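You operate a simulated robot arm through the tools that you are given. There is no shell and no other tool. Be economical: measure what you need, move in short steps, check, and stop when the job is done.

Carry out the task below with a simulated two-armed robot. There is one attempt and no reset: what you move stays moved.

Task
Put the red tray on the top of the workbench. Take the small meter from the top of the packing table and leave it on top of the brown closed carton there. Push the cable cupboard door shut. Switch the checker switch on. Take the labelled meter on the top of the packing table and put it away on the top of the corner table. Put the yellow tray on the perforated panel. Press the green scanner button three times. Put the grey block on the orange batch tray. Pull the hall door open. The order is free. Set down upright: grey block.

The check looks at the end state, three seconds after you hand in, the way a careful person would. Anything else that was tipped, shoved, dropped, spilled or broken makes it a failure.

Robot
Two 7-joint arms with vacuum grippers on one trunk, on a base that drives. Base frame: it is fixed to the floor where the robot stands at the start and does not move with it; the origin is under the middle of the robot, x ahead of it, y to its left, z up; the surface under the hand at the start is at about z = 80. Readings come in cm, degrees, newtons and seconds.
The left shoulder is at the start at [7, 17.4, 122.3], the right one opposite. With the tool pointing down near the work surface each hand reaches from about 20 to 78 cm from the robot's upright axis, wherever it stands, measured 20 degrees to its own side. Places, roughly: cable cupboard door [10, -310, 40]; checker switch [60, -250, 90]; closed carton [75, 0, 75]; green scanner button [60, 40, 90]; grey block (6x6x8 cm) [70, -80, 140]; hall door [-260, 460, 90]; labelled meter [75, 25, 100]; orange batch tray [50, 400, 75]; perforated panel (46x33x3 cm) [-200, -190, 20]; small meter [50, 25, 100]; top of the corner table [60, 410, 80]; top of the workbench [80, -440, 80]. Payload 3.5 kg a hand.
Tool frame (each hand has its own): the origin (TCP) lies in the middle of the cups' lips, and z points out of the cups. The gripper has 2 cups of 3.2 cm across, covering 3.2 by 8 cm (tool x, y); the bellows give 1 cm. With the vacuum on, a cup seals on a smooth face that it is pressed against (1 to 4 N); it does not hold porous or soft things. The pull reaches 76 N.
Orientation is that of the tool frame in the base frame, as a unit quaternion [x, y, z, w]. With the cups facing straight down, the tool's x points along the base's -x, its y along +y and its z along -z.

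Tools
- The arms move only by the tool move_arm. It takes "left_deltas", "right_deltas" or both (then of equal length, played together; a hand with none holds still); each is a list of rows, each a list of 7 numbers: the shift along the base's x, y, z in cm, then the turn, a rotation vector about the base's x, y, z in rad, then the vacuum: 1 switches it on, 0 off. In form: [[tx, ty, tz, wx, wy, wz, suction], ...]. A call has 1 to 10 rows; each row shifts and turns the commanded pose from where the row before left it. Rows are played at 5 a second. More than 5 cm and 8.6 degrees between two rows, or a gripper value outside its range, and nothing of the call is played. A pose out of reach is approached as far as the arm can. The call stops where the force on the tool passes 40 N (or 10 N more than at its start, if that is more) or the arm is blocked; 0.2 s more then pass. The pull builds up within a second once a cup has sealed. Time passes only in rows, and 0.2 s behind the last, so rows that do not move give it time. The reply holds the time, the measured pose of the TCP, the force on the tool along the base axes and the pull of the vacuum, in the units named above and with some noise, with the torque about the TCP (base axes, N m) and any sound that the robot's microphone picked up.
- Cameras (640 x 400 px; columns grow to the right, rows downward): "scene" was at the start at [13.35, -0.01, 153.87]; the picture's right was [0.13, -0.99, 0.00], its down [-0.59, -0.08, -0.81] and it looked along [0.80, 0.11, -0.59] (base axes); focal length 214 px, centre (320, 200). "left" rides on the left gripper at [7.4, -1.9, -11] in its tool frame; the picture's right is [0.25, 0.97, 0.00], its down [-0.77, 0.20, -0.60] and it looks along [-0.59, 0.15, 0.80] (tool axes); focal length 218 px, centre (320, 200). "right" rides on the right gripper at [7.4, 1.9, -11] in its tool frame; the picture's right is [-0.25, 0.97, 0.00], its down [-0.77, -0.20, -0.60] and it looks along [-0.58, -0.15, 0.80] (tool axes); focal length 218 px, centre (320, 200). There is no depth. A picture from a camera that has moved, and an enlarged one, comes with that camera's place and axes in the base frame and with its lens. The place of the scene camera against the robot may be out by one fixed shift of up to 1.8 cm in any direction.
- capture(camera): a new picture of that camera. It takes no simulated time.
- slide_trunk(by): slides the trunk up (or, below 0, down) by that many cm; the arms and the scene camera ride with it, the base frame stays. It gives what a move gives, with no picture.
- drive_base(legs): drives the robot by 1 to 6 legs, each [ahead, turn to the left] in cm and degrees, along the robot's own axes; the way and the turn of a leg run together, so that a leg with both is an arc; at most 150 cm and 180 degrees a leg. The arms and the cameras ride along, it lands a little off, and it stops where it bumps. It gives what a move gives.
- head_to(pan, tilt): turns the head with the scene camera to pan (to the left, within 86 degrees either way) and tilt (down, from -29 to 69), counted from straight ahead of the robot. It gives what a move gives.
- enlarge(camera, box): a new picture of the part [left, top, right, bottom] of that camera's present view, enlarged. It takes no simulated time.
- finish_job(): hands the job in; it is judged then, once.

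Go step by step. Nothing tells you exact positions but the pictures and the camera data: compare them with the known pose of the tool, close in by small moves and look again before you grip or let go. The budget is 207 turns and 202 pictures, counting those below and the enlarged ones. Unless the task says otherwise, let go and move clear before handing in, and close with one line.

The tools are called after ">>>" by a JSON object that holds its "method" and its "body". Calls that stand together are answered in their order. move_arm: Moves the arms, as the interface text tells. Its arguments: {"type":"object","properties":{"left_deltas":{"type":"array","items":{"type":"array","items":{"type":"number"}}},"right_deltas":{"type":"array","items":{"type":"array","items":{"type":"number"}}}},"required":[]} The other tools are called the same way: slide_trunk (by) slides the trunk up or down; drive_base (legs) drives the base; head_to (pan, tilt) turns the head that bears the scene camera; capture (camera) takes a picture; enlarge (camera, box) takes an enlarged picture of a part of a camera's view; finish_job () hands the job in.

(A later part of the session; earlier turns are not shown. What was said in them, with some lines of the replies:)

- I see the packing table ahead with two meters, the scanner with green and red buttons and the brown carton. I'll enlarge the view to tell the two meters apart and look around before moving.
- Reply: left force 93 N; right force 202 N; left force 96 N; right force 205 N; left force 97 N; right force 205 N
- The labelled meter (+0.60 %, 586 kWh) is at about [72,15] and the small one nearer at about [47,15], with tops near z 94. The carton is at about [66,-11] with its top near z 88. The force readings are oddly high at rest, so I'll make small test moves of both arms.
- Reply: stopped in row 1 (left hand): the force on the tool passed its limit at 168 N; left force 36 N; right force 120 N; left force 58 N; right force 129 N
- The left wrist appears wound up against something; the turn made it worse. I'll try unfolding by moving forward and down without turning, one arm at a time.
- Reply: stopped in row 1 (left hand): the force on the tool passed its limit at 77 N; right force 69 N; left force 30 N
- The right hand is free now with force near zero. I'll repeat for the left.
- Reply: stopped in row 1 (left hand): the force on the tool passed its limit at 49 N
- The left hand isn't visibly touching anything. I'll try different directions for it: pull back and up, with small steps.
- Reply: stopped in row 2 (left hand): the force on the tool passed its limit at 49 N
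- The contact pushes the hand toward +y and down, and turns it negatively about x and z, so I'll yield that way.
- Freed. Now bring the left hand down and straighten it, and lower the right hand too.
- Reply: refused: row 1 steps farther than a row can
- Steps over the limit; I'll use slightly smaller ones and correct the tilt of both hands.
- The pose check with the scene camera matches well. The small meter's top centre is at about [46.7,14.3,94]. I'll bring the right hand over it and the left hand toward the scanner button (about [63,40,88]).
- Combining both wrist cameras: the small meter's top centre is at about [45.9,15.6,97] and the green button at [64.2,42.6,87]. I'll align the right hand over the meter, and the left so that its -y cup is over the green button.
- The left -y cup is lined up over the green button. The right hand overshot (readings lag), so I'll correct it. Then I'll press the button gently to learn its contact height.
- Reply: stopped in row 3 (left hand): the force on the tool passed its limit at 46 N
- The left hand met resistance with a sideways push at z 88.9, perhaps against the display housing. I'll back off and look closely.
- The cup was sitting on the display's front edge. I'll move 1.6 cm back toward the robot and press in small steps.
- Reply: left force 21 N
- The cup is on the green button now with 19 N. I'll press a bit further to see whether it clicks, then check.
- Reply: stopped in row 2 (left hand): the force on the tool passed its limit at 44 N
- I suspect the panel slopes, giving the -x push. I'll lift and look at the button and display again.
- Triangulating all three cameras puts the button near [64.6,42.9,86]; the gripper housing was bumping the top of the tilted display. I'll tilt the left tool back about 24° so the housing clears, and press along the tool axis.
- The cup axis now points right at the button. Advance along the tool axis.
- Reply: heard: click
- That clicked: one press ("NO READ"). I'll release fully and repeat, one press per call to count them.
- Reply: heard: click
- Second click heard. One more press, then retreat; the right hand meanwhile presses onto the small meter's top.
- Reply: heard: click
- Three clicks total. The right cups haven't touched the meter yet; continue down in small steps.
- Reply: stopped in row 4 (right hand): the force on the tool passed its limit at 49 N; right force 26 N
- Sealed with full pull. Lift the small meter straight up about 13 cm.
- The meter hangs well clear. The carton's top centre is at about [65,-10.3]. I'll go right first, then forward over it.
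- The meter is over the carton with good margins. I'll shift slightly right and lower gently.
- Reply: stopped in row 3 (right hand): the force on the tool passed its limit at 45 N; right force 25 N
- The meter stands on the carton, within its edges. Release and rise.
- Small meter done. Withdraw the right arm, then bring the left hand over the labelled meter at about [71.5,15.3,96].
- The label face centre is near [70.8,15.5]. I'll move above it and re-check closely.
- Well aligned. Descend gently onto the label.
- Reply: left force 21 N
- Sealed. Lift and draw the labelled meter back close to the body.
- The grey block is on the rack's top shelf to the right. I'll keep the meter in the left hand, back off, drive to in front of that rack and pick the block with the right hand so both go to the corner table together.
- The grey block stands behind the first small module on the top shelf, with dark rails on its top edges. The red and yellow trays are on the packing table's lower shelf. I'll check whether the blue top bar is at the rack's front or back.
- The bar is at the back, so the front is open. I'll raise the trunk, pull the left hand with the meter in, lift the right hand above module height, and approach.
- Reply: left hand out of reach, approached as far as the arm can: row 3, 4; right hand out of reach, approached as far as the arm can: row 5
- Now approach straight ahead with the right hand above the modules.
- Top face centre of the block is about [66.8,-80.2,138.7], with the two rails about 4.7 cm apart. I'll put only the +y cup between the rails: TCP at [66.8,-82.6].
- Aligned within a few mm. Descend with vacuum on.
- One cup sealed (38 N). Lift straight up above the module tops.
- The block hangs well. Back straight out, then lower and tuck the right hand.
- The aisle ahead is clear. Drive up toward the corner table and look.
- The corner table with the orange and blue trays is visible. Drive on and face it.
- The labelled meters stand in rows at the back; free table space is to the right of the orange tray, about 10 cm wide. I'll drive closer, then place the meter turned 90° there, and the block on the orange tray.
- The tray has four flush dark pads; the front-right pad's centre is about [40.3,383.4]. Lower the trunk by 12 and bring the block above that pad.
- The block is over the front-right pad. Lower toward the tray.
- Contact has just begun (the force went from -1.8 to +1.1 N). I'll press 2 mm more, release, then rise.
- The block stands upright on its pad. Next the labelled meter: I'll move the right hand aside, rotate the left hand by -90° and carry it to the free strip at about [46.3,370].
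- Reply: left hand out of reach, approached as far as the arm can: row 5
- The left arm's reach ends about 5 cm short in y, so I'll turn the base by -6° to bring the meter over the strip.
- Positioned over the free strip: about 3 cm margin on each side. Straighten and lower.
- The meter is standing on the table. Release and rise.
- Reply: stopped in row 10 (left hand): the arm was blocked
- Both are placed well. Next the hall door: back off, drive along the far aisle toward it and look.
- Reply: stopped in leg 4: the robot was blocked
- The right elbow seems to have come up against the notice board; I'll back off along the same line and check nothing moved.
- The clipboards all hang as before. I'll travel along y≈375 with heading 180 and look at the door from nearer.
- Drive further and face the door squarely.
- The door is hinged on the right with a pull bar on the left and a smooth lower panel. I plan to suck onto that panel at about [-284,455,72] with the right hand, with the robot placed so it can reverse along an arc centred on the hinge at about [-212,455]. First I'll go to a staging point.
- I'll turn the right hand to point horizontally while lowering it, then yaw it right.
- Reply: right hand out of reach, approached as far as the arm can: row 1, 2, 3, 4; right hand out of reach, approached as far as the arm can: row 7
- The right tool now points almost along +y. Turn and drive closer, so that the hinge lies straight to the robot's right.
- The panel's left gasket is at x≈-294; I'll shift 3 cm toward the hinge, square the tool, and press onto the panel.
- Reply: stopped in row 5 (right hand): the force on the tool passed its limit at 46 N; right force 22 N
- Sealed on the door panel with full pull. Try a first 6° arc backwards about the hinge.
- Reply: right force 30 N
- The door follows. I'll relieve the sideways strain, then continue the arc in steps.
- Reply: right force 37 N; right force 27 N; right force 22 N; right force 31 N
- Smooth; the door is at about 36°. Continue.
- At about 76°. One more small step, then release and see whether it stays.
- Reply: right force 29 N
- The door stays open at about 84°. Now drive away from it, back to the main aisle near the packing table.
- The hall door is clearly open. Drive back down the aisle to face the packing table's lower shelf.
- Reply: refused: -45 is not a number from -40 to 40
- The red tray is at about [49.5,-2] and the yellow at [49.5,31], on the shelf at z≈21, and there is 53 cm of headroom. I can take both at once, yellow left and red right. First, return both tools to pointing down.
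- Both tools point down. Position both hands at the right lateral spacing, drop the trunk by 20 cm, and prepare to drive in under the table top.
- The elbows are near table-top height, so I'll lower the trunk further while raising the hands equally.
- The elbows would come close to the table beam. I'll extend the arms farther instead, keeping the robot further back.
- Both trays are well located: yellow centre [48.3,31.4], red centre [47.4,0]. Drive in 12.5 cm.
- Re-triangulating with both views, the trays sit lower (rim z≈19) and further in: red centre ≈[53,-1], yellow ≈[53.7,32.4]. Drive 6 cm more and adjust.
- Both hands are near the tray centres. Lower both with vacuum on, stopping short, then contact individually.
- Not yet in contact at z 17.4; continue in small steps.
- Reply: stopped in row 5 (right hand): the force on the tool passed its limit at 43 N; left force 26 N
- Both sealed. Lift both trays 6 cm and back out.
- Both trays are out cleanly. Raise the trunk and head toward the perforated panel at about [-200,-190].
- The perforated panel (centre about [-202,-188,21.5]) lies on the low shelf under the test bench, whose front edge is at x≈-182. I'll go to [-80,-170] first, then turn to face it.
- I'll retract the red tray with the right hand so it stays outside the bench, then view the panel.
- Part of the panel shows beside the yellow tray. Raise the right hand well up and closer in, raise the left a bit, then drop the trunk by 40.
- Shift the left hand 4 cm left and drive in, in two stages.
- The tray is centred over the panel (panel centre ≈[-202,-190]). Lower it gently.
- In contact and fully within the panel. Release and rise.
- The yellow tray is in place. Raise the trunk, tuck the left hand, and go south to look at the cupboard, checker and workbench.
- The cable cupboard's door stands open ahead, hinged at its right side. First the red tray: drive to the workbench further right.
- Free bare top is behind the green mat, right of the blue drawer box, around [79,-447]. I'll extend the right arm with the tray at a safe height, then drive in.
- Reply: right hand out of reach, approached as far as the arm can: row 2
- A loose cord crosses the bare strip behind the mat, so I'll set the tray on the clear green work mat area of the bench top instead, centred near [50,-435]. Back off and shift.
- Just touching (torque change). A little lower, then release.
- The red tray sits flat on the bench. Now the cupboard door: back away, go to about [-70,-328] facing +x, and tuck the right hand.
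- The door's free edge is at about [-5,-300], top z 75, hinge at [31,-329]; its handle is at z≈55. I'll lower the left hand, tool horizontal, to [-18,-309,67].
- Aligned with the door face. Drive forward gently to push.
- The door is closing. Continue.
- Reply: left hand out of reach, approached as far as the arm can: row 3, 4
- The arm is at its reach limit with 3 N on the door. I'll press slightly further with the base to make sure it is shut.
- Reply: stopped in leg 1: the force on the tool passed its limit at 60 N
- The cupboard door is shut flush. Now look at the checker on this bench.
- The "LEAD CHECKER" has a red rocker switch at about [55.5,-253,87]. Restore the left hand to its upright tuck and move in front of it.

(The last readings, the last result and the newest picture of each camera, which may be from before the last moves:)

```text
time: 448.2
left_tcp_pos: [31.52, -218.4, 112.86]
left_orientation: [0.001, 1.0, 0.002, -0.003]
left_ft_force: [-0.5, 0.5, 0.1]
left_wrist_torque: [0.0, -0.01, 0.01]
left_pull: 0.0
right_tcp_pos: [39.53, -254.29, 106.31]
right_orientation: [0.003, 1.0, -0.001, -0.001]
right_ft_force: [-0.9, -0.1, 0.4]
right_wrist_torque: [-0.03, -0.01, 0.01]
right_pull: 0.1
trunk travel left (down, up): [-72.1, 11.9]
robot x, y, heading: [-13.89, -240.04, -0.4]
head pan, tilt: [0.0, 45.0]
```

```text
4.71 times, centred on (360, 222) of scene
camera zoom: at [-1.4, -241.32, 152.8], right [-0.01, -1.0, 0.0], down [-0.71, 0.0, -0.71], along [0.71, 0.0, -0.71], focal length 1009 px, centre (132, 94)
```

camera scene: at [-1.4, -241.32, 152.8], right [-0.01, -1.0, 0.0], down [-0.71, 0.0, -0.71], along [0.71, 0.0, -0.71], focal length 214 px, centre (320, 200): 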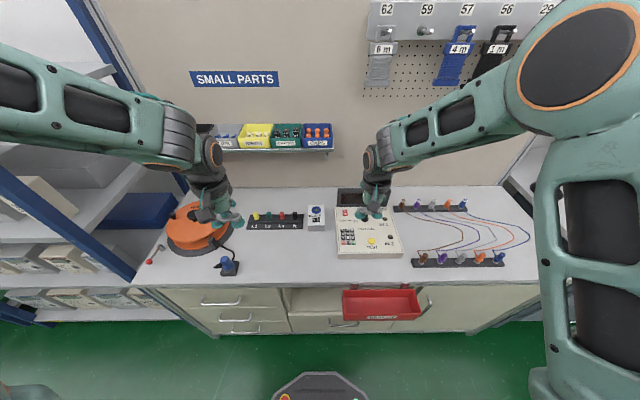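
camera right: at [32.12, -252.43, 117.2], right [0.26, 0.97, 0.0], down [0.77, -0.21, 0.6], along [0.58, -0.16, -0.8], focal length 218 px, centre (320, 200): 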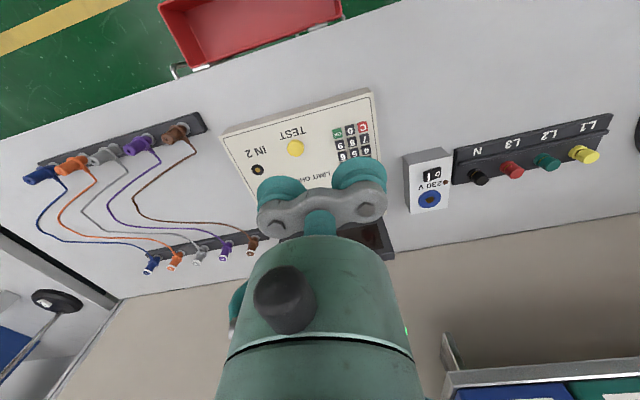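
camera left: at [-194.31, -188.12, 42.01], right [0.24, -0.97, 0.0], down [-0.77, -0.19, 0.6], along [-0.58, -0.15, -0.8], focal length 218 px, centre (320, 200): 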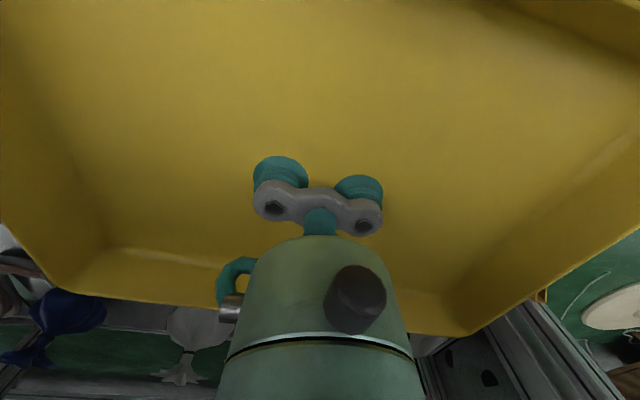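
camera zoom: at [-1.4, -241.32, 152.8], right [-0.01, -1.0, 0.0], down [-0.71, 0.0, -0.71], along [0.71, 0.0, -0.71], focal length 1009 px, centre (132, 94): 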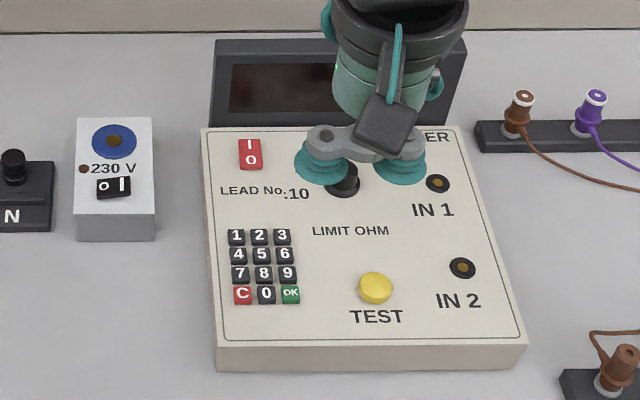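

The checker's red rocker has I at its far end. I'll yaw the right hand 90° so the cups lie along x and the front cup alone reaches the I end, keeping the housing clear of the display.

>>> {"method": "move_arm", "body": {"right_deltas": [[0.6, 0.3, 0, 0, 0, 0.143, 0], [0.6, 0.3, 0, 0, 0, 0.143, 0], [0.6, 0.3, 0, 0, 0, 0.143, 0], [0.6, 0.3, 0, 0, 0, 0.143, 0], [0.6, 0.3, 0, 0, 0, 0.143, 0], [0.6, 0.3, 0, 0, 0, 0.143, 0], [0.6, 0.3, 0, 0, 0, 0.143, 0], [0.6, 0.3, 0, 0, 0, 0.143, 0], [0.6, 0.3, 0, 0, 0, 0.143, 0], [0.6, 0.3, 0, 0, 0, 0.143, 0]]}}

>>> {"method": "move_arm", "body": {"right_deltas": [[2, 0.5, -2, 0, 0, 0.141, 0], [2, 0, -2, 0, 0, 0, 0], [0, 0, 0, 0, 0, 0, 0], [0, 0, 0, 0, 0, 0, 0]]}}

>>> {"method": "capture", "body": {"camera": "right"}}

>>> {"method": "enlarge", "body": {"camera": "scene", "box": [300, 150, 420, 265]}}

```text
time: 450.4
left_tcp_pos: [31.39, -218.38, 112.84]
left_orientation: [0.001, 1.0, 0.003, -0.003]
left_ft_force: [-0.2, 0.0, -0.2]
left_wrist_torque: [0.02, 0.03, -0.01]
left_pull: 0.1
right_tcp_pos: [45.46, -251.45, 106.37]
right_orientation: [-0.655, 0.756, -0.001, 0.0]
right_ft_force: [0.9, 0.0, -0.9]
right_wrist_torque: [0.02, -0.01, 0.03]
right_pull: 0.0
trunk travel left (down, up): [-72.1, 11.9]
robot x, y, heading: [-14.38, -240.15, -0.4]
head pan, tilt: [0.0, 45.0]
```

```text
time: 451.4
left_tcp_pos: [31.46, -218.31, 112.82]
left_orientation: [0.001, 1.0, 0.003, -0.004]
left_ft_force: [-0.2, 0.1, 0.4]
left_wrist_torque: [0.01, -0.01, 0.0]
left_pull: 0.1
right_tcp_pos: [49.61, -250.87, 102.13]
right_orientation: [-0.704, 0.71, 0.0, -0.001]
right_ft_force: [-0.3, 0.2, -0.6]
right_wrist_torque: [0.0, 0.03, 0.02]
right_pull: 0.0
trunk travel left (down, up): [-72.1, 11.9]
robot x, y, heading: [-14.19, -240.09, -0.2]
head pan, tilt: [0.0, 45.0]
```

```text
50 pictures are left
camera right: at [47.55, -258.19, 113.08], right [-0.97, 0.26, 0.0], down [0.21, 0.77, 0.6], along [0.16, 0.58, -0.8], focal length 218 px, centre (320, 200)
```

right: 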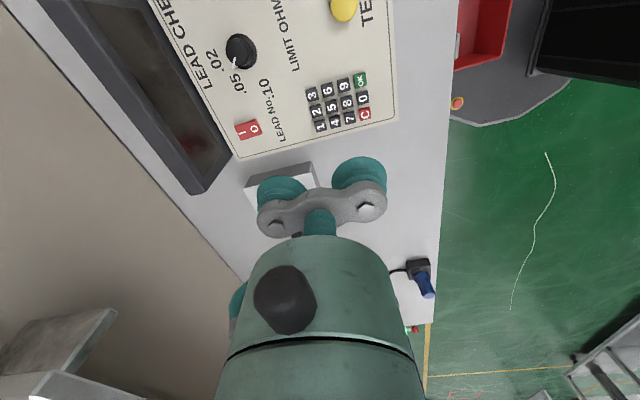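

```text
3.48 times, centred on (360, 208) of scene
camera zoom: at [-1.33, -241.3, 152.79], right [-0.01, -1.0, 0.0], down [-0.71, 0.0, -0.71], along [0.71, 0.0, -0.71], focal length 746 px, centre (181, 174)
```

zoom: 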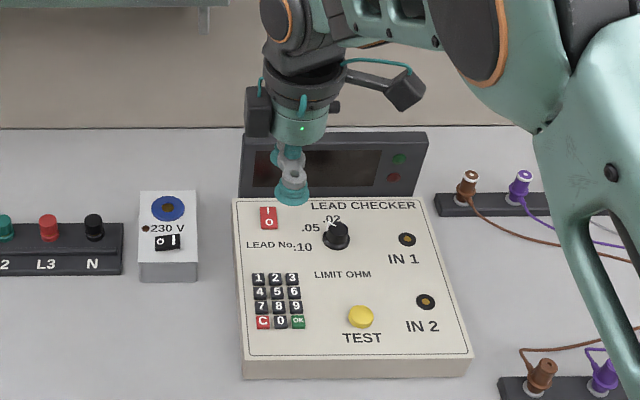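

Triangulated: rocker centre ≈[58.4,-251.4,86], I end at x≈59.4. I'll tilt slightly so the front cup is lowest and move above its I end.

>>> {"method": "move_arm", "body": {"right_deltas": [[3, -0.3, -2, 0, 0.06, 0, 0], [3, -0.2, -3, 0, 0.06, 0, 0], [2, 0, -3, 0, 0, 0, 0], [0, 0, -2, 0, 0, 0, 0], [0, 0, 0, 0, 0, 0, 0], [0, 0, 0, 0, 0, 0, 0]]}}

>>> {"method": "enlarge", "body": {"camera": "right", "box": [180, 60, 420, 240]}}

>>> {"method": "enlarge", "body": {"camera": "scene", "box": [300, 150, 420, 265]}}

```text
time: 452.8
left_tcp_pos: [31.59, -218.4, 112.72]
left_orientation: [0.001, 1.0, 0.002, -0.004]
left_ft_force: [0.1, -0.4, -0.7]
left_wrist_torque: [-0.01, 0.0, -0.01]
left_pull: 0.0
right_tcp_pos: [57.43, -251.41, 92.4]
right_orientation: [-0.703, 0.709, 0.042, -0.042]
right_ft_force: [0.4, 0.2, 0.4]
right_wrist_torque: [0.01, -0.01, 0.01]
right_pull: 0.1
trunk travel left (down, up): [-72.1, 11.9]
robot x, y, heading: [-14.61, -240.43, -0.2]
head pan, tilt: [0.0, 45.0]
```

```text
2.22 times, centred on (300, 150) of right
camera zoom: at [56.91, -258.77, 103.49], right [-0.96, 0.26, 0.11], down [0.28, 0.77, 0.57], along [0.06, 0.58, -0.81], focal length 485 px, centre (364, 311)
```

zoom: 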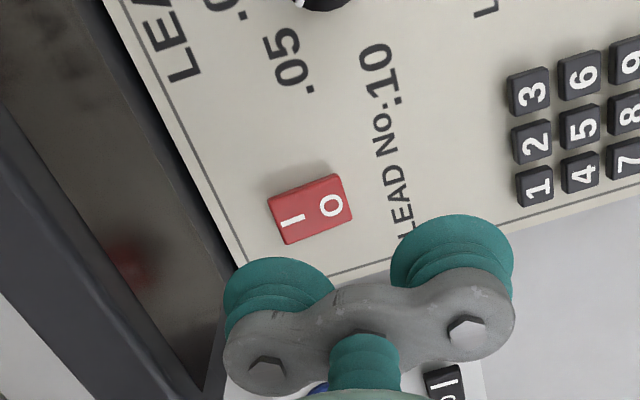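

```text
3.48 times, centred on (360, 208) of scene
camera zoom: at [-1.36, -241.32, 152.79], right [-0.01, -1.0, 0.0], down [-0.71, 0.0, -0.71], along [0.71, 0.0, -0.71], focal length 746 px, centre (181, 174)
```

zoom: 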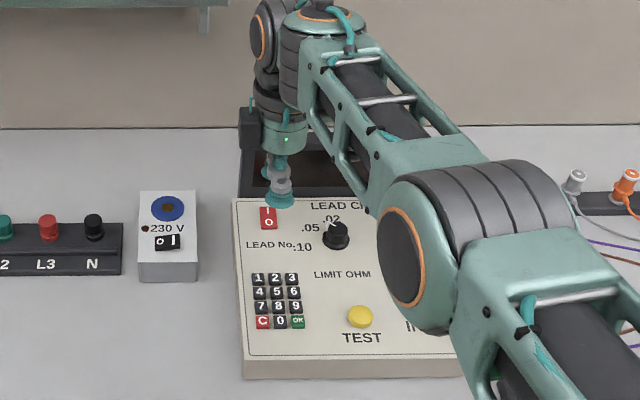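

>>> {"method": "move_arm", "body": {"right_deltas": [[0.7, -0.2, -2, 0, 0, 0, 0], [0, 0, -2, 0, 0, 0, 0], [0, 0, -0.5, 0, 0, 0, 0], [0, 0, -0.4, 0, 0, 0, 0], [0, 0, -0.3, 0, 0, 0, 0], [0, 0, 0, 0, 0, 0, 0]]}}

>>> {"method": "enlarge", "body": {"camera": "right", "box": [180, 60, 420, 240]}}

```text
time: 454.2
left_tcp_pos: [31.52, -218.39, 112.7]
left_orientation: [0.002, 1.0, 0.003, -0.003]
left_ft_force: [0.6, 0.0, -0.4]
left_wrist_torque: [-0.01, 0.0, 0.0]
left_pull: 0.0
right_tcp_pos: [56.84, -252.19, 87.54]
right_orientation: [-0.703, 0.709, 0.041, -0.043]
right_ft_force: [0.2, 0.4, 0.0]
right_wrist_torque: [-0.04, 0.07, -0.02]
right_pull: 0.1
right hand out of reach, approached as far as the arm can: row 1, 2
trunk travel left (down, up): [-72.1, 11.9]
robot x, y, heading: [-13.79, -240.12, -0.1]
head pan, tilt: [0.0, 45.0]
```

```text
2.22 times, centred on (300, 150) of right
camera zoom: at [56.06, -259.55, 98.61], right [-0.96, 0.26, 0.11], down [0.28, 0.77, 0.57], along [0.06, 0.58, -0.81], focal length 485 px, centre (364, 311)
```

zoom: 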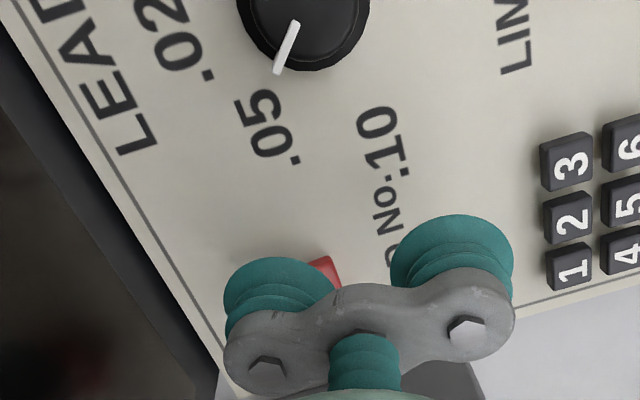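

The arm is at its reach limit; lift a little, drive 5 cm closer, and re-aim.

>>> {"method": "move_arm", "body": {"right_deltas": [[-1, 0, 3, 0, 0, 0, 0], [-3, 0, 2, 0, 0, 0, 0], [0, 0, 0, 0, 0, 0, 0]]}}

>>> {"method": "drive_base", "body": {"legs": [[5, 0]]}}

>>> {"method": "enlarge", "body": {"camera": "right", "box": [180, 60, 420, 240]}}

```text
time: 455.0
left_tcp_pos: [31.49, -218.44, 112.7]
left_orientation: [0.001, 1.0, 0.003, -0.004]
left_ft_force: [-0.1, -0.4, 0.2]
left_wrist_torque: [0.02, 0.01, -0.01]
left_pull: 0.1
right_tcp_pos: [52.73, -252.05, 92.56]
right_orientation: [-0.703, 0.709, 0.043, -0.042]
right_ft_force: [1.0, -0.3, 0.1]
right_wrist_torque: [-0.02, -0.01, 0.01]
right_pull: 0.1
trunk travel left (down, up): [-72.1, 11.9]
robot x, y, heading: [-14.06, -240.25, -0.2]
head pan, tilt: [0.0, 45.0]
```

```text
time: 455.9
left_tcp_pos: [35.23, -218.41, 113.24]
left_orientation: [0.001, 1.0, 0.002, 0.002]
left_ft_force: [-1.2, 0.1, -0.3]
left_wrist_torque: [0.0, -0.03, -0.02]
left_pull: 0.1
right_tcp_pos: [56.66, -252.0, 93.52]
right_orientation: [-0.704, 0.708, 0.037, -0.038]
right_ft_force: [0.4, 0.3, 0.7]
right_wrist_torque: [0.01, -0.04, 0.01]
right_pull: 0.1
trunk travel left (down, up): [-72.1, 11.9]
robot x, y, heading: [-9.11, -240.4, -0.6]
head pan, tilt: [0.0, 45.0]
```

```text
2.22 times, centred on (300, 150) of right
camera zoom: at [55.91, -259.44, 104.56], right [-0.96, 0.26, 0.1], down [0.27, 0.77, 0.58], along [0.07, 0.58, -0.81], focal length 485 px, centre (364, 311)
```

zoom: 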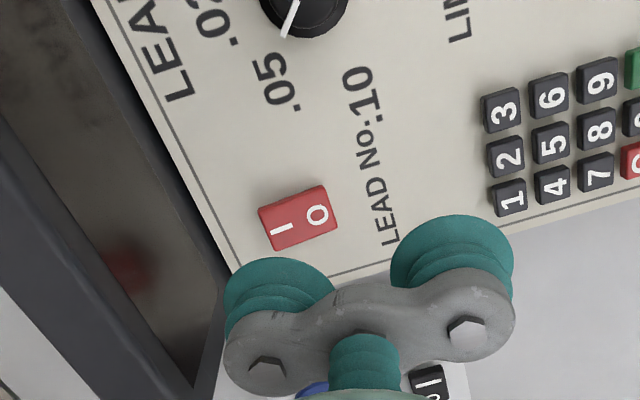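

>>> {"method": "move_arm", "body": {"right_deltas": [[0.5, 0.4, -2, 0, 0, 0, 0], [0, 0, -2, 0, 0, 0, 0], [0, 0, 0, 0, 0, 0, 0], [0, 0, 0, 0, 0, 0, 0]]}}

```text
time: 456.9
left_tcp_pos: [36.09, -218.31, 112.77]
left_orientation: [0.001, 1.0, 0.003, -0.002]
left_ft_force: [0.1, 0.5, -0.9]
left_wrist_torque: [-0.03, 0.0, -0.03]
left_pull: 0.1
right_tcp_pos: [57.94, -251.8, 88.78]
right_orientation: [-0.704, 0.708, 0.041, -0.042]
right_ft_force: [-0.6, -0.1, -0.1]
right_wrist_torque: [-0.01, -0.01, 0.0]
right_pull: 0.2
trunk travel left (down, up): [-72.1, 11.9]
robot x, y, heading: [-9.46, -240.44, -0.2]
head pan, tilt: [0.0, 45.0]
```

Positioned at [57.9,-251.8,88.8]. Press down in small steps.

>>> {"method": "move_arm", "body": {"right_deltas": [[0, 0, -0.5, 0, 0, 0, 0], [0, 0, -0.4, 0, 0, 0, 0], [0, 0, -0.4, 0, 0, 0, 0], [0, 0, -0.3, 0, 0, 0, 0], [0, 0, -0.3, 0, 0, 0, 0], [0, 0, -0.3, 0, 0, 0, 0], [0, 0, 0, 0, 0, 0, 0]]}}

>>> {"method": "enlarge", "body": {"camera": "scene", "box": [300, 150, 420, 265]}}

```text
time: 458.5
left_tcp_pos: [36.14, -218.44, 112.81]
left_orientation: [0.001, 1.0, 0.003, -0.003]
left_ft_force: [-0.7, 0.2, 0.0]
left_wrist_torque: [0.0, -0.01, -0.01]
left_pull: 0.2
right_tcp_pos: [57.97, -251.73, 86.55]
right_orientation: [-0.704, 0.708, 0.041, -0.043]
right_ft_force: [0.2, 0.0, -0.4]
right_wrist_torque: [0.02, -0.03, -0.01]
right_pull: 0.1
trunk travel left (down, up): [-72.1, 11.9]
robot x, y, heading: [-9.27, -240.15, -0.2]
head pan, tilt: [0.0, 45.0]
```

```text
3.48 times, centred on (360, 208) of scene
camera zoom: at [3.55, -241.34, 152.79], right [0.0, -1.0, 0.0], down [-0.71, 0.0, -0.71], along [0.71, 0.0, -0.71], focal length 746 px, centre (181, 174)
```

zoom: 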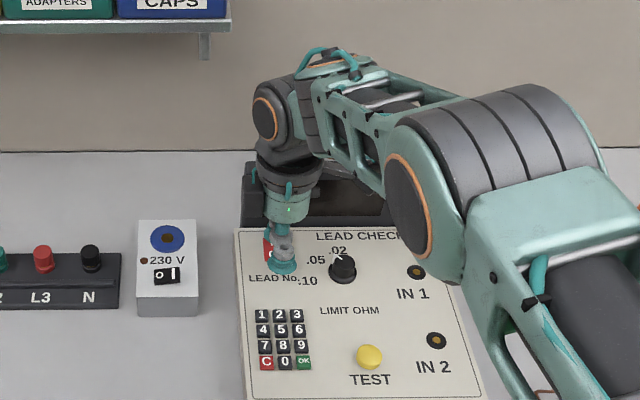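

The rocker is a bit lower and further left than estimated; shift +y 1.3, +x 0.4 and continue down.

>>> {"method": "move_arm", "body": {"right_deltas": [[0.4, 1.3, 0.3, 0, 0, 0, 0], [0, 0, 0, 0, 0, 0, 0], [0, 0, -0.5, 0, 0, 0, 0], [0, 0, -0.3, 0, 0, 0, 0], [0, 0, -0.3, 0, 0, 0, 0], [0, 0, -0.3, 0, 0, 0, 0], [0, 0, 0, 0, 0, 0, 0]]}}

>>> {"method": "enlarge", "body": {"camera": "scene", "box": [310, 160, 390, 235]}}

>>> {"method": "enlarge", "body": {"camera": "right", "box": [200, 100, 420, 250]}}

```text
time: 460.1
left_tcp_pos: [36.09, -218.46, 112.87]
left_orientation: [0.001, 1.0, 0.003, -0.002]
left_ft_force: [0.2, -0.5, -1.2]
left_wrist_torque: [0.01, 0.0, 0.04]
left_pull: 0.0
right_tcp_pos: [58.32, -250.48, 85.49]
right_orientation: [-0.704, 0.708, 0.041, -0.042]
right_ft_force: [-2.2, 0.6, 1.3]
right_wrist_torque: [-0.02, -0.01, 0.0]
right_pull: 0.1
trunk travel left (down, up): [-72.1, 11.9]
robot x, y, heading: [-9.21, -240.32, -0.2]
head pan, tilt: [0.0, 45.0]
```

```text
5.33 times, centred on (350, 198) of scene
camera zoom: at [3.51, -241.33, 152.8], right [0.0, -1.0, 0.0], down [-0.71, 0.0, -0.71], along [0.71, 0.0, -0.71], focal length 1144 px, centre (160, 213)
```

zoom: 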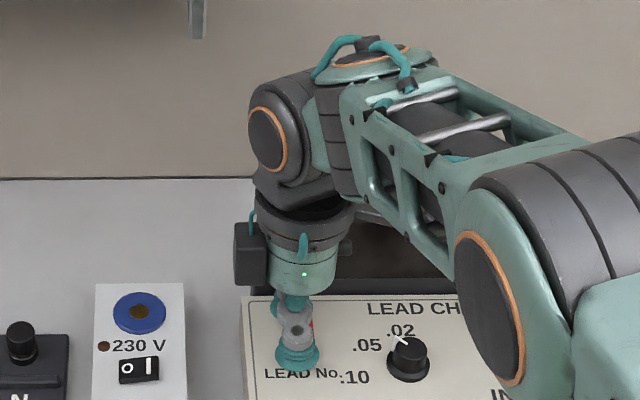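

```text
2.67 times, centred on (310, 175) of right
camera zoom: at [57.73, -257.81, 96.58], right [-0.96, 0.26, 0.11], down [0.27, 0.77, 0.58], along [0.06, 0.58, -0.81], focal length 582 px, centre (347, 267)
```

zoom: 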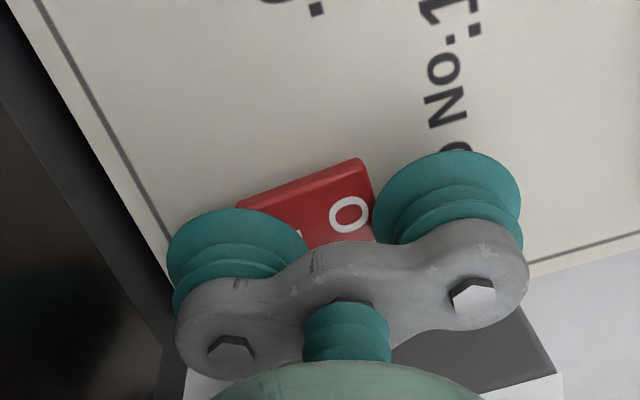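

The front cup sits over the I end and is just touching. Press further.

>>> {"method": "move_arm", "body": {"right_deltas": [[0, 0, -0.3, 0, 0, 0, 0], [0, 0, -0.3, 0, 0, 0, 0], [0, 0, -0.3, 0, 0, 0, 0], [0, 0, -0.3, 0, 0, 0, 0], [0, 0, 0, 0, 0, 0, 0]]}}

>>> {"method": "enlarge", "body": {"camera": "right", "box": [200, 100, 420, 250]}}

```text
time: 461.3
left_tcp_pos: [36.03, -218.4, 112.89]
left_orientation: [0.001, 1.0, 0.003, -0.002]
left_ft_force: [0.0, 0.0, -1.4]
left_wrist_torque: [-0.01, 0.01, -0.02]
left_pull: 0.1
right_tcp_pos: [58.31, -250.36, 84.58]
right_orientation: [-0.704, 0.708, 0.04, -0.041]
right_ft_force: [-2.1, 0.1, 14.0]
right_wrist_torque: [-0.02, -0.07, -0.06]
right_pull: 0.0
trunk travel left (down, up): [-72.1, 11.9]
robot x, y, heading: [-9.23, -240.14, -0.4]
head pan, tilt: [0.0, 45.0]
```

```text
2.67 times, centred on (310, 175) of right
camera zoom: at [57.65, -257.72, 95.64], right [-0.96, 0.26, 0.11], down [0.27, 0.77, 0.58], along [0.06, 0.58, -0.81], focal length 582 px, centre (347, 267)
```

zoom: 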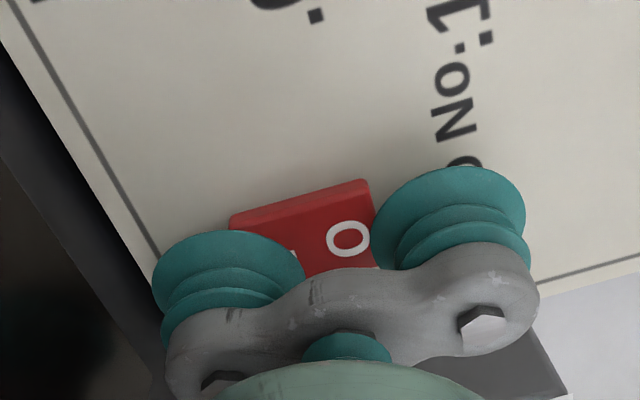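

About 14 N is shared by both cups without a click. Lift, tilt further so only the front cup bears, shift slightly forward, and press again.

>>> {"method": "move_arm", "body": {"right_deltas": [[0, 0, 1.5, 0, 0, 0, 0], [0.4, 0, 0, 0, 0.08, 0, 0], [0, 0, -0.5, 0, 0, 0, 0], [0, 0, -0.4, 0, 0, 0, 0], [0, 0, -0.3, 0, 0, 0, 0], [0, 0, -0.3, 0, 0, 0, 0], [0, 0, -0.3, 0, 0, 0, 0], [0, 0, 0, 0, 0, 0, 0]]}}

>>> {"method": "enlarge", "body": {"camera": "right", "box": [200, 100, 420, 250]}}

```text
time: 463.1
left_tcp_pos: [35.82, -218.31, 113.0]
left_orientation: [0.0, 1.0, 0.002, 0.0]
left_ft_force: [-0.2, 0.2, -0.5]
left_wrist_torque: [-0.04, 0.01, -0.03]
left_pull: 0.0
right_tcp_pos: [58.73, -250.27, 84.58]
right_orientation: [-0.702, 0.706, 0.066, -0.068]
right_ft_force: [4.1, 3.7, 36.5]
right_wrist_torque: [-0.17, -0.06, -0.21]
right_pull: 0.0
trunk travel left (down, up): [-72.1, 11.9]
robot x, y, heading: [-9.04, -239.87, -0.3]
head pan, tilt: [0.0, 45.0]
```

```text
2.67 times, centred on (310, 175) of right
camera zoom: at [58.84, -257.61, 95.61], right [-0.95, 0.26, 0.18], down [0.31, 0.77, 0.55], along [0.0, 0.58, -0.81], focal length 582 px, centre (347, 267)
```

zoom: 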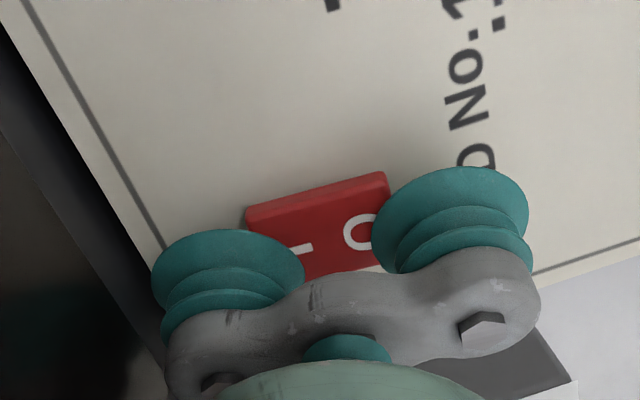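

Both cups straddle the rocker. Shift back 1.1 cm so the rear cup is clear of the O end while the front cup bears on the I half.

>>> {"method": "move_arm", "body": {"right_deltas": [[0, 0, 1.5, 0, 0, 0, 0], [-1.1, -0.2, 0.3, 0, 0, 0, 0], [0, 0, 0, 0, 0, 0, 0], [0, 0, -0.6, 0, 0, 0, 0], [0, 0, -0.4, 0, 0, 0, 0], [0, 0, -0.3, 0, 0, 0, 0], [0, 0, -0.3, 0, 0, 0, 0], [0, 0, 0, 0, 0, 0, 0]]}}

>>> {"method": "enlarge", "body": {"camera": "right", "box": [200, 100, 420, 250]}}

```text
time: 464.9
left_tcp_pos: [35.87, -218.29, 113.08]
left_orientation: [0.001, 1.0, 0.002, 0.0]
left_ft_force: [0.0, 0.6, 0.3]
left_wrist_torque: [-0.03, -0.01, -0.01]
left_pull: 0.2
right_tcp_pos: [57.6, -250.56, 84.51]
right_orientation: [-0.702, 0.705, 0.066, -0.068]
right_ft_force: [-2.3, 1.0, 24.1]
right_wrist_torque: [-0.02, -0.34, -0.03]
right_pull: 0.0
trunk travel left (down, up): [-72.1, 11.9]
robot x, y, heading: [-9.28, -240.13, -0.1]
head pan, tilt: [0.0, 45.0]
```

```text
2.67 times, centred on (310, 175) of right
camera zoom: at [57.71, -257.95, 95.63], right [-0.95, 0.26, 0.18], down [0.32, 0.77, 0.55], along [0.0, 0.58, -0.81], focal length 582 px, centre (347, 267)
```

zoom: 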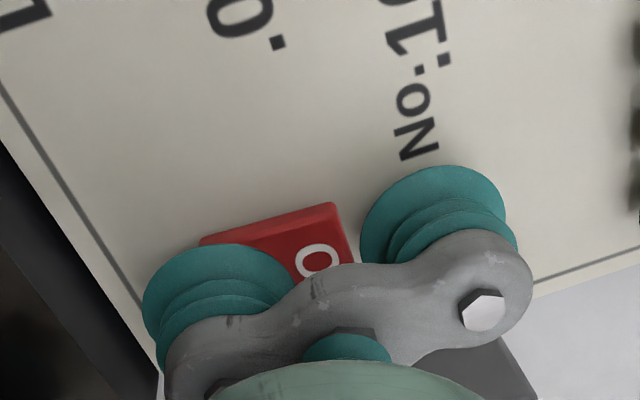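

Now the force is mostly on the front cup. Press further for a click.

>>> {"method": "move_arm", "body": {"right_deltas": [[0, 0, -0.3, 0, 0, 0, 0], [0, 0, -0.2, 0, 0, 0, 0], [0, 0, 0, 0, 0, 0, 0]]}}

>>> {"method": "move_arm", "body": {"right_deltas": [[0, 0, 2, 0, 0, 0, 0], [-3, 0, 3, 0, 0, 0, 0], [-4, 0, 3, 0, -0.1, 0, 0], [-4, 0, 3, 0, -0.1, 0, 0], [-4, 0, 2, 0, 0, 0, 0], [0, 0, 0, 0, 0, 0, 0]]}}

>>> {"method": "enlarge", "body": {"camera": "scene", "box": [310, 160, 420, 245]}}

```text
time: 465.4
left_tcp_pos: [35.88, -218.3, 113.01]
left_orientation: [0.002, 1.0, 0.002, -0.001]
left_ft_force: [0.1, -0.3, -0.7]
left_wrist_torque: [0.0, 0.02, 0.0]
left_pull: 0.1
right_tcp_pos: [57.83, -250.45, 84.56]
right_orientation: [-0.703, 0.705, 0.064, -0.066]
right_ft_force: [-8.2, 0.6, 25.8]
right_wrist_torque: [-0.02, -0.39, 0.13]
right_pull: 0.1
trunk travel left (down, up): [-72.1, 11.9]
robot x, y, heading: [-9.32, -240.22, -0.6]
head pan, tilt: [0.0, 45.0]
stopped in row 2 (right hand): the force on the tool passed its limit at 43 N (the readings are from after the stop); the commanded pose is now the measured one
```

```text
time: 467.0
left_tcp_pos: [36.11, -218.43, 112.88]
left_orientation: [0.0, 1.0, 0.002, -0.003]
left_ft_force: [0.3, -0.2, 0.5]
left_wrist_torque: [0.03, 0.0, 0.0]
left_pull: 0.1
right_tcp_pos: [42.03, -252.02, 94.8]
right_orientation: [-0.69, 0.723, 0.024, -0.008]
right_ft_force: [-0.7, 0.1, -0.4]
right_wrist_torque: [0.0, -0.04, -0.04]
right_pull: 0.0
trunk travel left (down, up): [-72.1, 11.9]
robot x, y, heading: [-9.35, -240.47, -0.4]
head pan, tilt: [0.0, 45.0]
stopped in row 6 (right hand): the arm was blocked; the commanded pose is now the measured one
```

```text
4.71 times, centred on (365, 202) of scene
camera zoom: at [3.53, -241.43, 152.79], right [0.0, -1.0, 0.0], down [-0.71, 0.0, -0.71], along [0.71, 0.0, -0.71], focal length 1009 px, centre (108, 188)
```

zoom: 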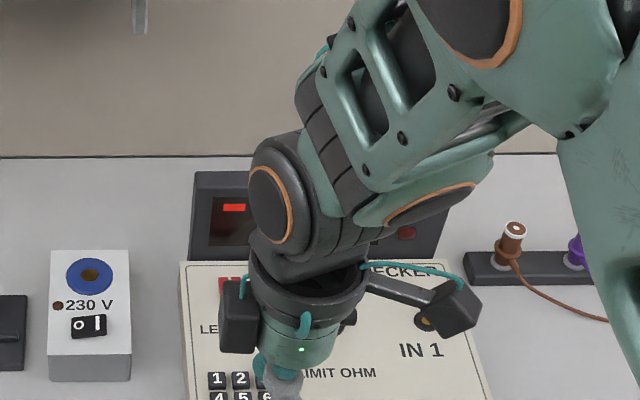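

The checker's display now shows a red lit bar, so it is on. Raise the hand clear and check.

>>> {"method": "move_arm", "body": {"right_deltas": [[0, 0, 3, 0, 0, -0.1, 0], [0, 0, 3, 0, 0, -0.14, 0], [-1, 0, 3, 0, 0, -0.14, 0], [-2, -1, 3, 0, 0, -0.14, 0], [-2, -2, 0, 0, 0, -0.14, 0], [-2, -2, 0, 0, 0, -0.14, 0], [-2, -2, 0, 0, 0, -0.14, 0], [0, 0, 0, 0, 0, 0, 0]]}}

>>> {"method": "enlarge", "body": {"camera": "scene", "box": [290, 150, 430, 265]}}

```text
time: 468.8
left_tcp_pos: [36.2, -218.31, 112.86]
left_orientation: [0.0, 1.0, 0.003, -0.003]
left_ft_force: [-1.1, 0.3, 0.7]
left_wrist_torque: [0.02, 0.03, 0.0]
left_pull: 0.1
right_tcp_pos: [32.97, -258.86, 106.93]
right_orientation: [-0.29, 0.957, 0.023, 0.002]
right_ft_force: [0.9, -1.4, -0.6]
right_wrist_torque: [-0.01, -0.02, -0.02]
right_pull: 0.1
trunk travel left (down, up): [-72.1, 11.9]
robot x, y, heading: [-9.69, -240.19, -0.2]
head pan, tilt: [0.0, 45.0]
```

```text
3.48 times, centred on (360, 208) of scene
camera zoom: at [3.62, -241.29, 152.78], right [0.0, -1.0, 0.0], down [-0.71, 0.0, -0.71], along [0.71, 0.0, -0.71], focal length 746 px, centre (181, 174)
```

zoom: 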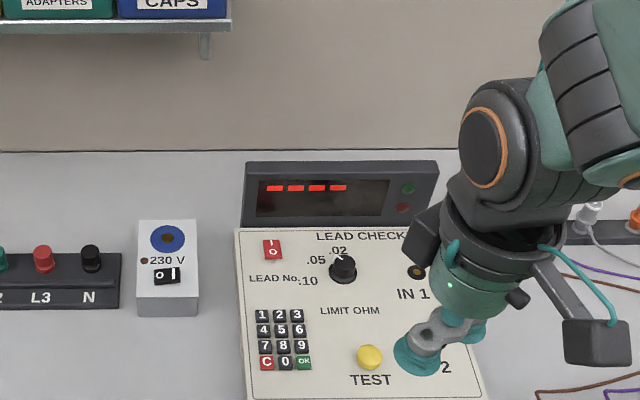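

The checker is on. Move clear of the bench before handing in.

>>> {"method": "drive_base", "body": {"legs": [[-40, 0]]}}

>>> {"method": "capture", "body": {"camera": "scene"}}

```text
time: 471.3
left_tcp_pos: [-3.04, -218.31, 112.86]
left_orientation: [0.002, 1.0, 0.003, -0.003]
left_ft_force: [0.0, 0.6, -0.2]
left_wrist_torque: [-0.03, 0.02, 0.04]
left_pull: 0.0
right_tcp_pos: [-6.11, -258.74, 106.84]
right_orientation: [-0.29, 0.957, 0.023, 0.002]
right_ft_force: [-0.3, 0.2, 0.7]
right_wrist_torque: [0.0, -0.01, 0.02]
right_pull: 0.2
trunk travel left (down, up): [-72.1, 11.9]
robot x, y, heading: [-48.45, -240.08, -0.3]
head pan, tilt: [0.0, 45.0]
```

```text
36 pictures are left
camera scene: at [-35.62, -241.15, 152.78], right [-0.01, -1.0, 0.0], down [-0.71, 0.0, -0.71], along [0.71, 0.0, -0.71], focal length 214 px, centre (320, 200)
```

scene: 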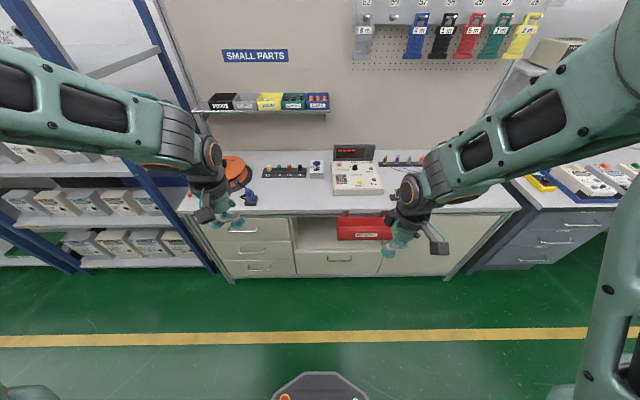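

The checker is lit, the cupboard door is shut, and the other items are in place, with both hands empty and clear. I'm handing in.

>>> {"method": "finish_job", "body": {}}

```text
The job is handed in.
```

I finished all nine tasks and handed in. The red tray is on the green mat on the workbench top, not on bare surface, because a loose cord crossed the clear area behind the mat.
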